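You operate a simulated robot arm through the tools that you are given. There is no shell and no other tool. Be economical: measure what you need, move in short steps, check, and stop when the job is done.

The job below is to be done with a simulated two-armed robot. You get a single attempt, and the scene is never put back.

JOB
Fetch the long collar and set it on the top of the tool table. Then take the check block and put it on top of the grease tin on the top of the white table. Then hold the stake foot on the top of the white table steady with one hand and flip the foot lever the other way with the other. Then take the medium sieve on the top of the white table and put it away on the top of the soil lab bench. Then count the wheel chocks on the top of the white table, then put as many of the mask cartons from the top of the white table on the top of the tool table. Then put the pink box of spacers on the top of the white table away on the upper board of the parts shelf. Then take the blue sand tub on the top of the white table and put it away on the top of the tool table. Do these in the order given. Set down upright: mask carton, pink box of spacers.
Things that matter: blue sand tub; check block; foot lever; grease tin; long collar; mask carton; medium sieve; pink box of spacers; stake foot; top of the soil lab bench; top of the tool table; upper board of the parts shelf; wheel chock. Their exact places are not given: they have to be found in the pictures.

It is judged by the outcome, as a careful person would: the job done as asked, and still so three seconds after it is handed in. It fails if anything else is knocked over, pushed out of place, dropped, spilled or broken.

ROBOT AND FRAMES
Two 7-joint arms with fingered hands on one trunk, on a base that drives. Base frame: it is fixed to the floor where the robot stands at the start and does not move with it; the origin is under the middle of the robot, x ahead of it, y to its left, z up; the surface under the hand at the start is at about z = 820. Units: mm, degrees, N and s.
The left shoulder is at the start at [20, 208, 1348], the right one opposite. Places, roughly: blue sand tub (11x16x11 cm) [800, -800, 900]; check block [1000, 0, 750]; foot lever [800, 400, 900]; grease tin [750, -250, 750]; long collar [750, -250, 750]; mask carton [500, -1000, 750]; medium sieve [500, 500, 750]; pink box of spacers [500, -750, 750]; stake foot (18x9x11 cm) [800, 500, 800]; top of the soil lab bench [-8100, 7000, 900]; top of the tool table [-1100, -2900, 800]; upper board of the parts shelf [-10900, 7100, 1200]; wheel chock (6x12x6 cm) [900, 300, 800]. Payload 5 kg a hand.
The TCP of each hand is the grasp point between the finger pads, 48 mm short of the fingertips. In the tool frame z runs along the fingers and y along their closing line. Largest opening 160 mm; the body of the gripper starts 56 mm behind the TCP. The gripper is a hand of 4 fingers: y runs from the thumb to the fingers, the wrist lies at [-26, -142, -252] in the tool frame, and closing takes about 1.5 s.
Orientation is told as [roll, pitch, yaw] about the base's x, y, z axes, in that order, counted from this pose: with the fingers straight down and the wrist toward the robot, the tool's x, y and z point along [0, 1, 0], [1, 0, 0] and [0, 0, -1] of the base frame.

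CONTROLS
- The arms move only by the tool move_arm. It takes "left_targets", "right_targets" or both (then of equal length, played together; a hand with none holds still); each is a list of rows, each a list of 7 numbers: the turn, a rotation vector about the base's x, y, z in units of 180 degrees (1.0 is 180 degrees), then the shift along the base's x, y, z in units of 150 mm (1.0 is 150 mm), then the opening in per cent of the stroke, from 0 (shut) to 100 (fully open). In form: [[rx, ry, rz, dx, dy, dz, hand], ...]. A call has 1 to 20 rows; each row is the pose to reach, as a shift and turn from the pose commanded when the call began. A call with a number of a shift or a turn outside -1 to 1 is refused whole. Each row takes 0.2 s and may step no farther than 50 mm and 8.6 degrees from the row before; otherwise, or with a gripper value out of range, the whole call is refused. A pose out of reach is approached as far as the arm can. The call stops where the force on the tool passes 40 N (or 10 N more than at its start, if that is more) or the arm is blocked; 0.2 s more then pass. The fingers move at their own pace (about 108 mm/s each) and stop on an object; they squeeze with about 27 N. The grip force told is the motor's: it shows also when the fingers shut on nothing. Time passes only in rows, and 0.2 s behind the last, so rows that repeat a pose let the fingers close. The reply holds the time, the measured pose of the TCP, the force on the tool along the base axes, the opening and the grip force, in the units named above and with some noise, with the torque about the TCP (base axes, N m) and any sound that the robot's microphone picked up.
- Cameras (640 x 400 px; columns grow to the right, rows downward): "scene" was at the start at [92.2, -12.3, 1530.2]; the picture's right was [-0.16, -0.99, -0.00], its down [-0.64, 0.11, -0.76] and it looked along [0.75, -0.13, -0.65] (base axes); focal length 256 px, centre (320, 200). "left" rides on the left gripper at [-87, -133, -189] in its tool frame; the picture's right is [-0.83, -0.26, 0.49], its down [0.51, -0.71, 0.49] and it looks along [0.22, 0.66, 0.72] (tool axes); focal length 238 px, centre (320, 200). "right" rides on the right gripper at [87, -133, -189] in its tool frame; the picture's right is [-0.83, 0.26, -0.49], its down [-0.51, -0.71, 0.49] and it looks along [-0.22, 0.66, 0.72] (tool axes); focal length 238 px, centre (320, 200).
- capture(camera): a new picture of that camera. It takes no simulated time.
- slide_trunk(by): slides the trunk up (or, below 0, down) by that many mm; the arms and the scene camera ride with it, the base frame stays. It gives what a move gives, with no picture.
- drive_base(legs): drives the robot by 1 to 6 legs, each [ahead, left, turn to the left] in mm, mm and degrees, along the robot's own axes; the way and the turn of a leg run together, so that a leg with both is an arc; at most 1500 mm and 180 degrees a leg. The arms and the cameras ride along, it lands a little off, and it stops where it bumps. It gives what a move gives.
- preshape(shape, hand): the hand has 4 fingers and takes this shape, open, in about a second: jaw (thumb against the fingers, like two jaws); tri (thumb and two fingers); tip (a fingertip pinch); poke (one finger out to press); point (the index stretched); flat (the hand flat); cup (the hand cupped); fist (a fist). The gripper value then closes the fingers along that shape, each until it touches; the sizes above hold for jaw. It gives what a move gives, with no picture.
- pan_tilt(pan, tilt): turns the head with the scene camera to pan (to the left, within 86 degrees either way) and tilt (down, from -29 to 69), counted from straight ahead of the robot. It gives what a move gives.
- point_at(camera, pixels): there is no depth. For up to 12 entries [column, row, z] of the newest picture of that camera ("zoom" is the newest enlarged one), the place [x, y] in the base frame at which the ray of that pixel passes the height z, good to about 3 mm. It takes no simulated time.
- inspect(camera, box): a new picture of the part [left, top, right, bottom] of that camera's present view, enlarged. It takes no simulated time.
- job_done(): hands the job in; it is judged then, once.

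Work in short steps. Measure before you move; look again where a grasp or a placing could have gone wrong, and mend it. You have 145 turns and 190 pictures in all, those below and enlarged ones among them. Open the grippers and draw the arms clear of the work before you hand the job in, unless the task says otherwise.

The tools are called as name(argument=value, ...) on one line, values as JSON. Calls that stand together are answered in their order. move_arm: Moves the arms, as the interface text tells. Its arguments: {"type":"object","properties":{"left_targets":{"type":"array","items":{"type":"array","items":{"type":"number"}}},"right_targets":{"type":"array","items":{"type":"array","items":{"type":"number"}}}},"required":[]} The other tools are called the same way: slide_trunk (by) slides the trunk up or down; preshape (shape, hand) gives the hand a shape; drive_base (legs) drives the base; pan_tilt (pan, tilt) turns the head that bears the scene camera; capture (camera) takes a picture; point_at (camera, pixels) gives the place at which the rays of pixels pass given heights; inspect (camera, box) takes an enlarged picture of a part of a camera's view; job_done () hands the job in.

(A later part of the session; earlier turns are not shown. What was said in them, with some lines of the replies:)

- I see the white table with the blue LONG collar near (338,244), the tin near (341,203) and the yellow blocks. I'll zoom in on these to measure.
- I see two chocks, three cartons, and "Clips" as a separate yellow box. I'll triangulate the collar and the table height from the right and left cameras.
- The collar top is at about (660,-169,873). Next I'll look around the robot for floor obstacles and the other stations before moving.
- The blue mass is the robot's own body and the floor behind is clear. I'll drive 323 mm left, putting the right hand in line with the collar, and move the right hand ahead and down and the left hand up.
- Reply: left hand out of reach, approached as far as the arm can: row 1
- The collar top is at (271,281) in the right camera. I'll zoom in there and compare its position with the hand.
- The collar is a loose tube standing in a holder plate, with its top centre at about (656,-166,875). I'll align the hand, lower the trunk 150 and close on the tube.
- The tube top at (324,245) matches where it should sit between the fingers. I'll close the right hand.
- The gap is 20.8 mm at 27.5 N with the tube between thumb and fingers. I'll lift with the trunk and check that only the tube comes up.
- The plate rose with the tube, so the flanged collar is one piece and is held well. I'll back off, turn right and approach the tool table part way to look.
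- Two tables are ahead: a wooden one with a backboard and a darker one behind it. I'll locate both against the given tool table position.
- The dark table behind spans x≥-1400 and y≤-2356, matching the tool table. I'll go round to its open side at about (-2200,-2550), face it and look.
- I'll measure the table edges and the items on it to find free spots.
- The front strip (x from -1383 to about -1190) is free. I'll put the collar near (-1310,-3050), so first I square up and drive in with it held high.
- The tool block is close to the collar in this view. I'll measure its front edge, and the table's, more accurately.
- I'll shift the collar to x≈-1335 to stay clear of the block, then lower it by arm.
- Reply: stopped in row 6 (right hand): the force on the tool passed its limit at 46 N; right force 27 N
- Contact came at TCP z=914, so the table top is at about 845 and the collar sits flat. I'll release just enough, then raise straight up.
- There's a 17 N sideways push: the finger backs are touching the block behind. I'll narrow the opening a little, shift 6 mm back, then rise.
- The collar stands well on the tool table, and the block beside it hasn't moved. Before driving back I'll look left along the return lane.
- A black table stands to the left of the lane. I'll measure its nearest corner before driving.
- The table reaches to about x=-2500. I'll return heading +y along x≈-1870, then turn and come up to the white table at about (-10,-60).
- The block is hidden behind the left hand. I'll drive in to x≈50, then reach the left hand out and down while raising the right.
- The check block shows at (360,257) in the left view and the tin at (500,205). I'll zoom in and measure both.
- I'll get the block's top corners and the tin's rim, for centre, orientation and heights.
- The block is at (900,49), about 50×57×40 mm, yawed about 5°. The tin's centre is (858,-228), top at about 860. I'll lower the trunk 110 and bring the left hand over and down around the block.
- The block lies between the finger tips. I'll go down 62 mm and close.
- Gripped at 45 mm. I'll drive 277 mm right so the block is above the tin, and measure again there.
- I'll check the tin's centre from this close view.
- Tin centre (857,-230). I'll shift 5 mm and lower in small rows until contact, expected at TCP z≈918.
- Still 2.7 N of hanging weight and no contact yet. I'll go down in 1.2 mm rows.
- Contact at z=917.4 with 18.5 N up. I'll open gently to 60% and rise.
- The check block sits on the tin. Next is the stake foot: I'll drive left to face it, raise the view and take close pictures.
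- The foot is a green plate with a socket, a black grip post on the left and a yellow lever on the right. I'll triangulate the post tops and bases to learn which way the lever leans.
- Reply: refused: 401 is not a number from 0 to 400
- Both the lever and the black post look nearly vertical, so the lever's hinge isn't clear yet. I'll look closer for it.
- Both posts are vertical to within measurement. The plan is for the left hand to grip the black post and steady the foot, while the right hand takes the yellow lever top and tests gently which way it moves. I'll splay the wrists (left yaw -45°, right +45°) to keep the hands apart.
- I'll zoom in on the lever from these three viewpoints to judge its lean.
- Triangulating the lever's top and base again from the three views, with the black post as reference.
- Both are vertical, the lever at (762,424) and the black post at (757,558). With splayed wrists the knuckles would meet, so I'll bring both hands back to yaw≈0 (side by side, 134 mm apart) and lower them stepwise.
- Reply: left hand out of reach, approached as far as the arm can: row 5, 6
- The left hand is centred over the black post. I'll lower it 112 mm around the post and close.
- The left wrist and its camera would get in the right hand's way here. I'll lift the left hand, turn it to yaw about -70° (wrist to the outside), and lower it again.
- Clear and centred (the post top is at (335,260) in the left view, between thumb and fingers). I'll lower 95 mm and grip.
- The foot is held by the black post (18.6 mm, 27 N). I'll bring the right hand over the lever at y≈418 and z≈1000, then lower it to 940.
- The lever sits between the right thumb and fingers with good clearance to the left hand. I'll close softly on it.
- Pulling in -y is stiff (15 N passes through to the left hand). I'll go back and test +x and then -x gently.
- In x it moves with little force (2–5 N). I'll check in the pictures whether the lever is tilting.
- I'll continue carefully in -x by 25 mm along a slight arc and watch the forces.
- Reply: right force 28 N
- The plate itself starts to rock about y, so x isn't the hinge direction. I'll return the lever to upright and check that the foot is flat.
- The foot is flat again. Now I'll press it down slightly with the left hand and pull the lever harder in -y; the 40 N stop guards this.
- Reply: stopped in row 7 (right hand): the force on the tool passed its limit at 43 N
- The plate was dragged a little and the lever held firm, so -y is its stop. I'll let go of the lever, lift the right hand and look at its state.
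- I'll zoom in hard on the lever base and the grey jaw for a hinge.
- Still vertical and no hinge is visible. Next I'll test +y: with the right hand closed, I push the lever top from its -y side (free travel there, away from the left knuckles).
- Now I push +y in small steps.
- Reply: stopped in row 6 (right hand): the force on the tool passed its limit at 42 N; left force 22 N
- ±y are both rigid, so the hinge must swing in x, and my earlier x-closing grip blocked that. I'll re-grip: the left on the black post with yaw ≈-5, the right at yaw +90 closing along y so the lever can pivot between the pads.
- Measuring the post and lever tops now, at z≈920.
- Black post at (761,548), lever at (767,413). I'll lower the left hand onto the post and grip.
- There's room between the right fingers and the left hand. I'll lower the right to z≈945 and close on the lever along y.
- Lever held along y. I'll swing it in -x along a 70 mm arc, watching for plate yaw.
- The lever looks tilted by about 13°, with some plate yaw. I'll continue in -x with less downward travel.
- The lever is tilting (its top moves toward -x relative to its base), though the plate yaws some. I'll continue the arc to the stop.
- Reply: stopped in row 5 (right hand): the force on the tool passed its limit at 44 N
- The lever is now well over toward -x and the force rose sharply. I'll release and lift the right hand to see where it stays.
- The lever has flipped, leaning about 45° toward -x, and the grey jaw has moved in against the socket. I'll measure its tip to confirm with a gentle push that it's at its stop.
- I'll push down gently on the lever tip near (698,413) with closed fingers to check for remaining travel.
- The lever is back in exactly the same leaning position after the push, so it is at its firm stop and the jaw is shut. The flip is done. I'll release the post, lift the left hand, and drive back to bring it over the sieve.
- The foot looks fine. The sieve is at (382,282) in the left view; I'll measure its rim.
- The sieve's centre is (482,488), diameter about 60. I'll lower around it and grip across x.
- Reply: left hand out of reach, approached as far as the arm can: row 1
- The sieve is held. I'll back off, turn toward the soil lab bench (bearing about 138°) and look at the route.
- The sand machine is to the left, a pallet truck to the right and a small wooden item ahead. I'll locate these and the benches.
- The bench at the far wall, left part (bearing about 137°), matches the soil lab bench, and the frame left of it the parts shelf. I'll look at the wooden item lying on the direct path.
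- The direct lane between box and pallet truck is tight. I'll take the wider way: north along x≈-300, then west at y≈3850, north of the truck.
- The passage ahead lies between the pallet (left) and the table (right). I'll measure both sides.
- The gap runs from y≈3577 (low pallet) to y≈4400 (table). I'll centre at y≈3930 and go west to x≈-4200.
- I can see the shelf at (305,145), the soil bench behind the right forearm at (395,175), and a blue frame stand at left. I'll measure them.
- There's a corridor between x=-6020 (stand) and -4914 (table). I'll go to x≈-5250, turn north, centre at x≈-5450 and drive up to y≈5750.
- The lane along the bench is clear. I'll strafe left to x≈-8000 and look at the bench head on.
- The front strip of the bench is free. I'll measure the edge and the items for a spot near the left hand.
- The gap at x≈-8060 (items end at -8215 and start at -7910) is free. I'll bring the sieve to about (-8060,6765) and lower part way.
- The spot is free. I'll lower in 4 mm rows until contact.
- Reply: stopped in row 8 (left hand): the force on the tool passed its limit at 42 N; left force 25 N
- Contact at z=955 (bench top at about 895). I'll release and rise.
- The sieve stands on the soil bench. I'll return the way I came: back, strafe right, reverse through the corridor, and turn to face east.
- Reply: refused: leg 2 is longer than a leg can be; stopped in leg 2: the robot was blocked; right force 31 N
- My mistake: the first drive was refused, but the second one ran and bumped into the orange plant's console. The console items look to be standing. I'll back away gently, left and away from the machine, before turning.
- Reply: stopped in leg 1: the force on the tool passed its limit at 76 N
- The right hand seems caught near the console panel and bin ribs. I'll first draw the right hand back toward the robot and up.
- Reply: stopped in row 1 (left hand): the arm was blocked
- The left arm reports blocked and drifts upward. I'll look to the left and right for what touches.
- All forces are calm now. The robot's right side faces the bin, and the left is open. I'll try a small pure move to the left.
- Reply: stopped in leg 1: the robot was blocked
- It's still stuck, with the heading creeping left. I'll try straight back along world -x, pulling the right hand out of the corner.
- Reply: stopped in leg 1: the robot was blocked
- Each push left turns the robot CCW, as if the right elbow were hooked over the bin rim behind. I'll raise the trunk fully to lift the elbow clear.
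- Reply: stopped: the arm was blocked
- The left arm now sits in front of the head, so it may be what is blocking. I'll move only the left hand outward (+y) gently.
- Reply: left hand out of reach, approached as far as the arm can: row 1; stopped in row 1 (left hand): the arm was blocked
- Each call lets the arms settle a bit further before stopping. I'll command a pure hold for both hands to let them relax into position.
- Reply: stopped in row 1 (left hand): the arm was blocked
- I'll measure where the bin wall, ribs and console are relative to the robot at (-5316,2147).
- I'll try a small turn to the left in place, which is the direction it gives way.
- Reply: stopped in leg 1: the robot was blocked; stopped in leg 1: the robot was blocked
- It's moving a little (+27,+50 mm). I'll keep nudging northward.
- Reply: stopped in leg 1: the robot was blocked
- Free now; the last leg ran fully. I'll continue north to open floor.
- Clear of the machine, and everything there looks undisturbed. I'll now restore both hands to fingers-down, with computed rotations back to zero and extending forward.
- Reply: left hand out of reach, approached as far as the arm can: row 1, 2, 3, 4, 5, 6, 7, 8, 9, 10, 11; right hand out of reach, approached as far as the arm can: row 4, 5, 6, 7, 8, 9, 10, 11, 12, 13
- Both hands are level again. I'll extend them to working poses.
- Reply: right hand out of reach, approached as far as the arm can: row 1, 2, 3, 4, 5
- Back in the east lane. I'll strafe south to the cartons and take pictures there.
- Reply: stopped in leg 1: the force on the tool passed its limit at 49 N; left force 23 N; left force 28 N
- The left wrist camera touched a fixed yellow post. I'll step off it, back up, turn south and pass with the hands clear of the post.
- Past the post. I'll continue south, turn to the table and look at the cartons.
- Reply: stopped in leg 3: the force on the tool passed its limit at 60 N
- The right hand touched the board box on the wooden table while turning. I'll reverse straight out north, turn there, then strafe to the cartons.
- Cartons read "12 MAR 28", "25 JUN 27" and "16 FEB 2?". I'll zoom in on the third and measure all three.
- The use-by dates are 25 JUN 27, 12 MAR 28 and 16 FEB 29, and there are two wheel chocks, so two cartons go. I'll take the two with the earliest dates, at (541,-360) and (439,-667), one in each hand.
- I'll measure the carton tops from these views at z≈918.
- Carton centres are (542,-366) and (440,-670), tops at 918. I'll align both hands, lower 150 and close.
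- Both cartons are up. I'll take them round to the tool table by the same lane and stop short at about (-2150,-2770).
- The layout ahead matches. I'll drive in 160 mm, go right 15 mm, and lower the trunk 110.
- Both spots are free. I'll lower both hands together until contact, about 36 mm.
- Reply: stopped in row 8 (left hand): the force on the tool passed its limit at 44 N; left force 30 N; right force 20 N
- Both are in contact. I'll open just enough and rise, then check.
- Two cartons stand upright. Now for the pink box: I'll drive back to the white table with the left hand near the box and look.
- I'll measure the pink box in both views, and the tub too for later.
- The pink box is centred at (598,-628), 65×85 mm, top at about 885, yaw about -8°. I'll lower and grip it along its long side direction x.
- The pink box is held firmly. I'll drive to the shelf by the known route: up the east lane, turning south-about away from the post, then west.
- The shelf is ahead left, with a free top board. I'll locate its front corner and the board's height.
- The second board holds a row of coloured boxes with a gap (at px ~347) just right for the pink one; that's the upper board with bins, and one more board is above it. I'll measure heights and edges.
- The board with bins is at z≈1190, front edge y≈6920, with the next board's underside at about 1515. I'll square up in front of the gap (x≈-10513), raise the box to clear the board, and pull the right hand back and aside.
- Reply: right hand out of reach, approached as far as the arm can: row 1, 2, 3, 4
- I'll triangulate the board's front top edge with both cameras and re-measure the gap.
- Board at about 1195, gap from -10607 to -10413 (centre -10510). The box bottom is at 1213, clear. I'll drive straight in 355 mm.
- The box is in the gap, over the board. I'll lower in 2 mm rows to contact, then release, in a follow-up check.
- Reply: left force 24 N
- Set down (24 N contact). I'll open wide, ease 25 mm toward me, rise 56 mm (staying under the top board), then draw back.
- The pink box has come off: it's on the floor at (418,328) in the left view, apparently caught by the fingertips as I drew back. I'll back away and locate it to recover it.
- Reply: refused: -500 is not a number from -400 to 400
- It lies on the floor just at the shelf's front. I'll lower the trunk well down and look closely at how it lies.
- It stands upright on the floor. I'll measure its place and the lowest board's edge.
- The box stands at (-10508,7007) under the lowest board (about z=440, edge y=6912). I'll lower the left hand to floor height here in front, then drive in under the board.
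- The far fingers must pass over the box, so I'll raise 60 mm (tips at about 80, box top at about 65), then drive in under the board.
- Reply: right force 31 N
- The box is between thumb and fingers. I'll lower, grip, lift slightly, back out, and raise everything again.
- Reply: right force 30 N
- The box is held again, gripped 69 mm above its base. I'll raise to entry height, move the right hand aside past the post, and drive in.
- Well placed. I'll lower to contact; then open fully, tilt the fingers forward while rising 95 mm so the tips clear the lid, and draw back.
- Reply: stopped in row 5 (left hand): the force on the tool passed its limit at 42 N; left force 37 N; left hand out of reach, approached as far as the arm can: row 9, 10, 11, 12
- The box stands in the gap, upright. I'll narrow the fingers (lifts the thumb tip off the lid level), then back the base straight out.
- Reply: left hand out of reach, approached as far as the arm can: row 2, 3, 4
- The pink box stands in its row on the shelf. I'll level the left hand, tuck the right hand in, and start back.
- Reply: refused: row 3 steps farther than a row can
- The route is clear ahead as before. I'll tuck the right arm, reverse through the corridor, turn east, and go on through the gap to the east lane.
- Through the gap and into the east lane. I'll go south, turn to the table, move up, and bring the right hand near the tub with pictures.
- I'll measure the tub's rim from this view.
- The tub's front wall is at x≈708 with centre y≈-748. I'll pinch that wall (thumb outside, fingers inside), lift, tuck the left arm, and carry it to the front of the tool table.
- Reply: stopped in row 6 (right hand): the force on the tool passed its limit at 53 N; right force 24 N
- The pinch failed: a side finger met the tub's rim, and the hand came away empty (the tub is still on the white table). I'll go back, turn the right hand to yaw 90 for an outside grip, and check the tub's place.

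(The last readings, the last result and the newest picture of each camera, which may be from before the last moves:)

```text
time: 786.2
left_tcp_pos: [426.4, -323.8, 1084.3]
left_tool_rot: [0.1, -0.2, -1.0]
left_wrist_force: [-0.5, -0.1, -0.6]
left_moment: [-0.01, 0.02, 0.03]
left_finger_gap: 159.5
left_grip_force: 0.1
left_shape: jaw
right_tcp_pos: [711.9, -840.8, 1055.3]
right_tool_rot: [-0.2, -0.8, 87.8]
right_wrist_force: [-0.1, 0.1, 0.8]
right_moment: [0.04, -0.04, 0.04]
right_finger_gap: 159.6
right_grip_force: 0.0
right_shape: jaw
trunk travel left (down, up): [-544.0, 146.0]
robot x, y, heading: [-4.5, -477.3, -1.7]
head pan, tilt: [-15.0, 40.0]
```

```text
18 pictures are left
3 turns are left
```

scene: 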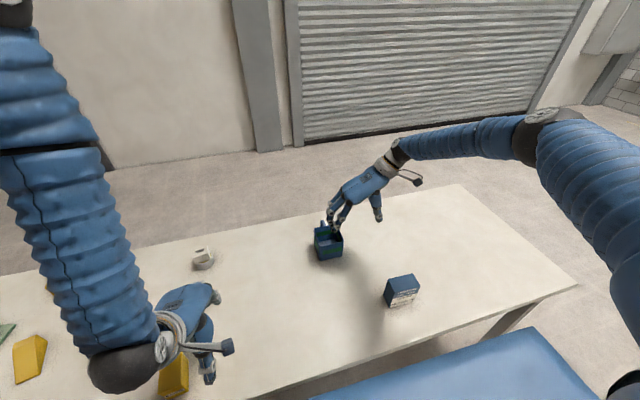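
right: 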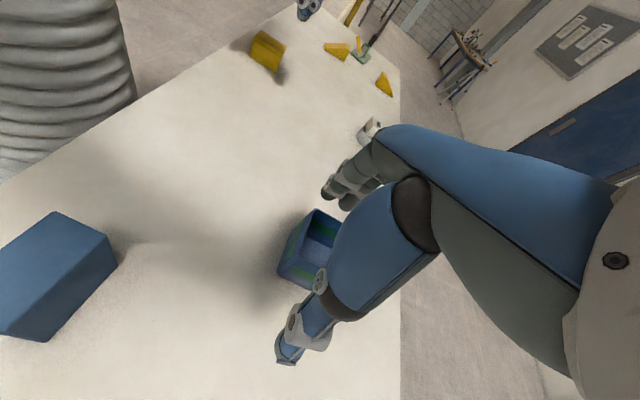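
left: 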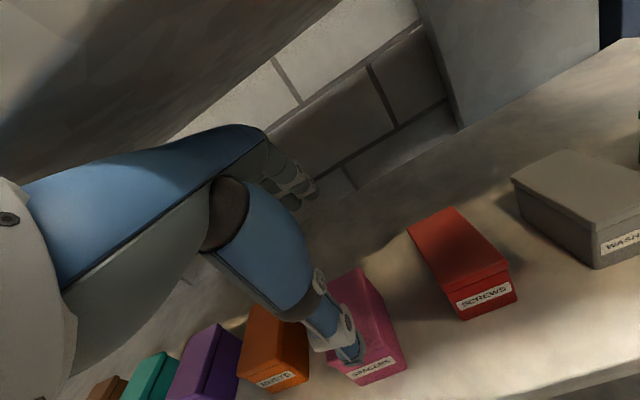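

The tub is unmoved at about (760,-742). I'll lower the outside grip over it, close, lift high and carry it to the tool table front.

move_arm(right_targets=[[0, 0, 0, 0.1, 0.2, 0, 100], [0, 0, 0, 0.2, 0.4, 0, 100], [0, 0, 0, 0.32, 0.66, 0, 100], [0, 0, 0, 0.32, 0.66, -0.25, 100], [0, 0, 0, 0.32, 0.66, -0.5, 100], [0, 0, 0, 0.32, 0.66, -0.75, 100], [0, 0, 0, 0.32, 0.66, -0.92, 100], [0, 0, 0, 0.32, 0.66, -0.99, 100], [0, 0, 0, 0.32, 0.66, -0.99, 60], [0, 0, 0, 0.32, 0.66, -0.99, 30], [0, 0, 0, 0.32, 0.66, -0.99, 0], [0, 0, 0, 0.32, 0.66, -0.99, 0], [0, 0, 0, 0.32, 0.66, -0.99, 0], [0, 0, 0, 0.32, 0.66, -0.99, 0]])

slide_trunk(by=144)

move_arm(right_targets=[[0, 0, 0, 0, 0, 0.2, 0], [0, 0, 0, 0, 0, 0.4, 0], [0, 0, 0, 0, 0, 0.6, 0], [0, 0, 0, 0, 0, 0.8, 0], [0, 0, 0, 0, 0, 0.95, 0]])

drive_base(legs=[[0, 0, 1.7], [-1499, 0, 0], [-497, 0, 0], [0, -1300, 0], [-250, 0, 0], [0, -1181, 0]])

capture(camera="right")

capture(camera="scene")

```text
time: 789.2
left_tcp_pos: [427.9, -323.6, 1084.9]
left_tool_rot: [0.2, -0.1, -1.0]
left_wrist_force: [-0.4, 0.2, -0.4]
left_moment: [-0.02, 0.02, -0.02]
left_finger_gap: 159.9
left_grip_force: 0.1
left_shape: jaw
right_tcp_pos: [751.2, -738.2, 910.8]
right_tool_rot: [-0.1, -0.8, 87.9]
right_wrist_force: [-0.3, -0.4, 0.0]
right_moment: [-0.02, 0.08, -0.01]
right_finger_gap: 101.9
right_grip_force: 26.7
right_shape: jaw
right hand out of reach, approached as far as the arm can: row 7, 8, 9, 10, 11, 12, 13, 14
trunk travel left (down, up): [-544.0, 146.0]
robot x, y, heading: [-7.5, -481.9, -1.8]
head pan, tilt: [-15.0, 40.0]
```

```text
time: 790.9
left_tcp_pos: [427.2, -323.4, 1227.5]
left_tool_rot: [0.1, -0.1, -0.9]
left_wrist_force: [0.3, 1.5, -0.1]
left_moment: [0.0, 0.0, -0.01]
left_finger_gap: 160.1
left_grip_force: 0.1
left_shape: jaw
right_tcp_pos: [751.3, -739.0, 1053.8]
right_tool_rot: [0.0, -0.9, 87.8]
right_wrist_force: [-0.6, 0.6, -1.4]
right_moment: [0.01, 0.09, -0.01]
right_finger_gap: 102.0
right_grip_force: 27.4
right_shape: jaw
trunk travel left (down, up): [-688.0, 2.0]
robot x, y, heading: [-5.4, -483.8, -1.9]
head pan, tilt: [-15.0, 40.0]
```

```text
time: 792.1
left_tcp_pos: [426.9, -323.6, 1228.2]
left_tool_rot: [-0.1, -0.1, -1.0]
left_wrist_force: [0.4, 1.3, 0.2]
left_moment: [-0.01, -0.03, -0.01]
left_finger_gap: 159.9
left_grip_force: 0.0
left_shape: jaw
right_tcp_pos: [750.9, -737.2, 1195.9]
right_tool_rot: [0.0, -0.7, 87.9]
right_wrist_force: [-0.9, 0.9, -3.1]
right_moment: [0.0, -0.01, -0.03]
right_finger_gap: 101.8
right_grip_force: 27.2
right_shape: jaw
trunk travel left (down, up): [-688.0, 2.0]
robot x, y, heading: [-4.4, -478.6, -1.9]
head pan, tilt: [-15.0, 40.0]
```

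```text
time: 815.6
left_tcp_pos: [-1890.9, -2743.2, 1228.6]
left_tool_rot: [0.0, -0.2, 0.3]
left_wrist_force: [-0.8, -0.5, 0.0]
left_moment: [0.03, -0.01, -0.02]
left_finger_gap: 160.0
left_grip_force: 0.0
left_shape: jaw
right_tcp_pos: [-1556.9, -3148.4, 1196.8]
right_tool_rot: [-0.2, -0.8, 89.0]
right_wrist_force: [0.2, 0.5, -1.3]
right_moment: [0.0, 0.05, 0.0]
right_finger_gap: 101.8
right_grip_force: 26.8
right_shape: jaw
trunk travel left (down, up): [-688.0, 2.0]
robot x, y, heading: [-2320.7, -2911.1, -0.7]
head pan, tilt: [-15.0, 40.0]
```

```text
17 pictures are left
```

right: 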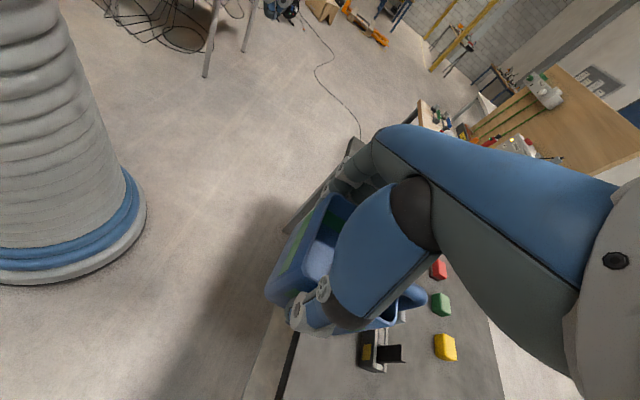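

```text
16 pictures are left
2 turns are left
```

scene: 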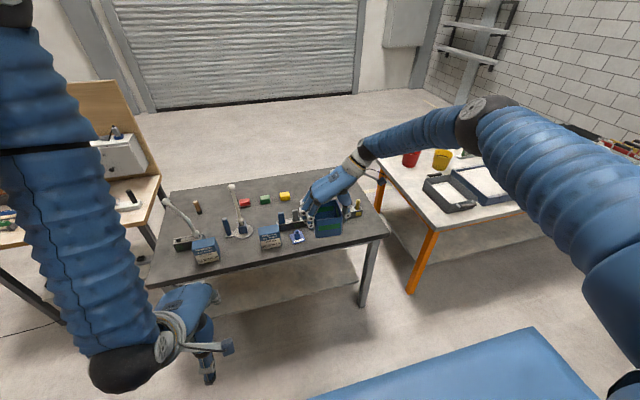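

The tub is held firmly at (-1557,-3148). I'll drive in to the free spot behind the block at about (-1060,-3200), lower to contact, release, rise and back clear.

drive_base(legs=[[0, 0, 0.7], [494, -61, 0]])

slide_trunk(by=-200)

move_arm(right_targets=[[0, 0, 0, 0, 0, -0.1, 0], [0, 0, 0, 0, 0, -0.2, 0], [0, 0, 0, 0, 0, -0.3, 0], [0, 0, 0, 0, 0, -0.33, 0], [0, 0, 0, 0, 0, -0.35, 0], [0, 0, 0, 0, 0, -0.37, 0], [0, 0, 0, 0, 0, -0.39, 0], [0, 0, 0, 0, 0, -0.41, 0], [0, 0, 0, 0, 0, -0.43, 0], [0, 0, 0, 0, 0, -0.45, 0], [0, 0, 0, 0, 0, -0.47, 0], [0, 0, 0, 0, 0, -0.49, 0]])

move_arm(right_targets=[[0, 0, 0, 0, 0, 0.005, 75], [0, 0, 0, 0, 0, 0.005, 85], [0, 0, 0, 0, 0, 0.005, 90], [0, 0, 0, 0, 0, 0.005, 90], [0, 0, 0, 0, 0, 0.005, 90], [0, 0, 0, 0, 0, 0.1, 90], [0, 0, 0, 0, 0, 0.3, 90], [0, 0, 0, 0, 0, 0.5, 90], [0, 0, 0, 0, 0, 0.7, 90], [0, 0, 0, 0, 0, 0.95, 90]])

drive_base(legs=[[-450, 0, 0]])

capture(camera="scene")

```text
time: 818.9
left_tcp_pos: [-1408.0, -2794.4, 1229.2]
left_tool_rot: [0.2, -0.1, 1.2]
left_wrist_force: [-1.0, -0.1, 0.7]
left_moment: [0.0, -0.03, 0.01]
left_finger_gap: 160.2
left_grip_force: 0.0
left_shape: jaw
right_tcp_pos: [-1066.4, -3193.9, 1197.2]
right_tool_rot: [0.0, -0.8, 90.1]
right_wrist_force: [-0.8, 0.2, -2.1]
right_moment: [-0.03, 0.08, 0.0]
right_finger_gap: 101.9
right_grip_force: 26.8
right_shape: jaw
trunk travel left (down, up): [-688.0, 2.0]
robot x, y, heading: [-1834.3, -2967.0, 0.5]
head pan, tilt: [-15.0, 40.0]
```

```text
time: 821.0
left_tcp_pos: [-1407.3, -2793.2, 1028.8]
left_tool_rot: [0.1, -0.2, 1.3]
left_wrist_force: [-0.7, 0.5, 0.3]
left_moment: [-0.01, -0.02, 0.01]
left_finger_gap: 159.6
left_grip_force: 0.1
left_shape: jaw
right_tcp_pos: [-1066.7, -3193.2, 996.9]
right_tool_rot: [-0.1, -0.9, 90.2]
right_wrist_force: [-0.4, -0.5, -0.8]
right_moment: [0.02, 0.07, -0.02]
right_finger_gap: 101.9
right_grip_force: 28.0
right_shape: jaw
trunk travel left (down, up): [-488.0, 202.0]
robot x, y, heading: [-1831.2, -2969.7, 0.7]
head pan, tilt: [-15.0, 40.0]
```

```text
time: 823.1
left_tcp_pos: [-1408.3, -2795.4, 1029.2]
left_tool_rot: [0.0, -0.2, 1.3]
left_wrist_force: [1.7, 0.7, -1.4]
left_moment: [0.05, 0.1, 0.0]
left_finger_gap: 159.9
left_grip_force: 0.0
left_shape: jaw
right_tcp_pos: [-1064.1, -3192.2, 939.1]
right_tool_rot: [-0.1, -1.2, 90.0]
right_wrist_force: [-12.5, -2.1, 24.9]
right_moment: [-0.57, 0.42, 0.33]
right_finger_gap: 100.8
right_grip_force: 27.1
right_shape: jaw
trunk travel left (down, up): [-488.0, 202.0]
robot x, y, heading: [-1835.8, -2968.6, 0.6]
head pan, tilt: [-15.0, 40.0]
stopped in row 10 (right hand): the force on the tool passed its limit at 41 N (the readings are from after the stop); the commanded pose is now the measured one
```

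```text
time: 825.3
left_tcp_pos: [-1409.3, -2793.0, 1028.5]
left_tool_rot: [0.0, -0.1, 1.3]
left_wrist_force: [0.1, -0.7, -0.2]
left_moment: [-0.06, -0.08, 0.0]
left_finger_gap: 160.1
left_grip_force: 0.2
left_shape: jaw
right_tcp_pos: [-1064.6, -3193.6, 1079.8]
right_tool_rot: [-0.2, -0.9, 89.9]
right_wrist_force: [-1.1, 1.1, -1.6]
right_moment: [0.01, -0.15, -0.02]
right_finger_gap: 143.8
right_grip_force: 0.1
right_shape: jaw
trunk travel left (down, up): [-488.0, 202.0]
robot x, y, heading: [-1836.1, -2965.8, 0.4]
head pan, tilt: [-15.0, 40.0]
```

```text
time: 828.0
left_tcp_pos: [-1853.9, -2799.5, 1028.1]
left_tool_rot: [0.1, -0.2, 0.8]
left_wrist_force: [-0.4, 0.5, 0.3]
left_moment: [-0.02, 0.0, -0.01]
left_finger_gap: 159.9
left_grip_force: 0.0
left_shape: jaw
right_tcp_pos: [-1512.5, -3201.4, 1079.6]
right_tool_rot: [-0.2, -0.9, 89.5]
right_wrist_force: [0.0, -0.6, 0.4]
right_moment: [0.02, -0.08, 0.01]
right_finger_gap: 143.8
right_grip_force: 0.1
right_shape: jaw
trunk travel left (down, up): [-488.0, 202.0]
robot x, y, heading: [-2284.8, -2970.3, 0.1]
head pan, tilt: [-15.0, 40.0]
```

```text
15 pictures are left
1 turns are left
```

scene: 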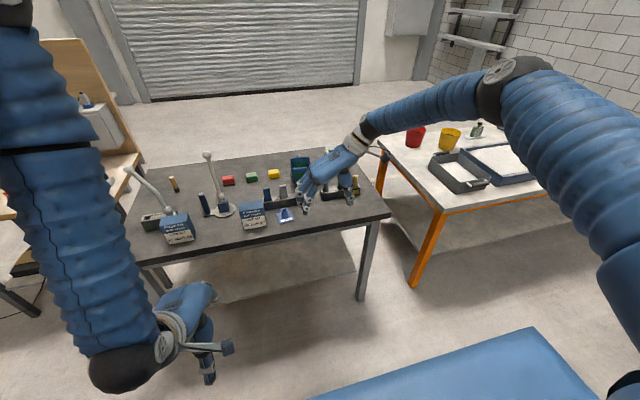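

The tub stands upright on the tool table with the collar and both cartons, and the hands are open and clear. I'm handing the job in.

job_done()

```text
The job is handed in.
```

I did every step in the order given and handed the job in, but not cleanly: I dropped the pink box once and bumped several things on the way.

| Step | Result |
|---|---|
| Long collar | On the tool table, upright in front of the tool block |
| Check block | On top of the grease tin |
| Foot lever | Flipped to its stop, and the grey jaw closed. The foot slid and ended turned about 9°, because my grip on the black post did not stop it turning. |
| Medium sieve | On the soil lab bench, in the front strip |
| Mask cartons | I counted two wheel chocks, so two cartons went upright onto the tool table. You did not say which, so I took the two with the earliest use-by dates (25 JUN 27 and 12 MAR 28). |
| Pink box of spacers | Upright on the parts shelf, in the gap in the row of bins. I took that board as the upper one, but there is an empty board above it. My fingers pulled the box off the board while I was drawing back. It fell and landed upright, and I picked it up and set it back. I did not check its contents. |
| Blue sand tub | Upright on the tool table, behind the tool block. My first grasp failed: a finger pressed its rim with about 50 N, and the tub stayed in place. |

**Bumps:**
- **Sand plant:** the robot ran into the orange plant and its console and was stuck there for a while. The console items looked undisturbed in the pictures.
- **Yellow post:** the left wrist camera touched it.
- **Backboard of the wooden table:** the right hand pressed against it with up to 60 N. I saw nothing out of place in a later wide view, but I did not check closely.
- **Parts shelf:** the right hand pressed a shelf upright with about 30 N.
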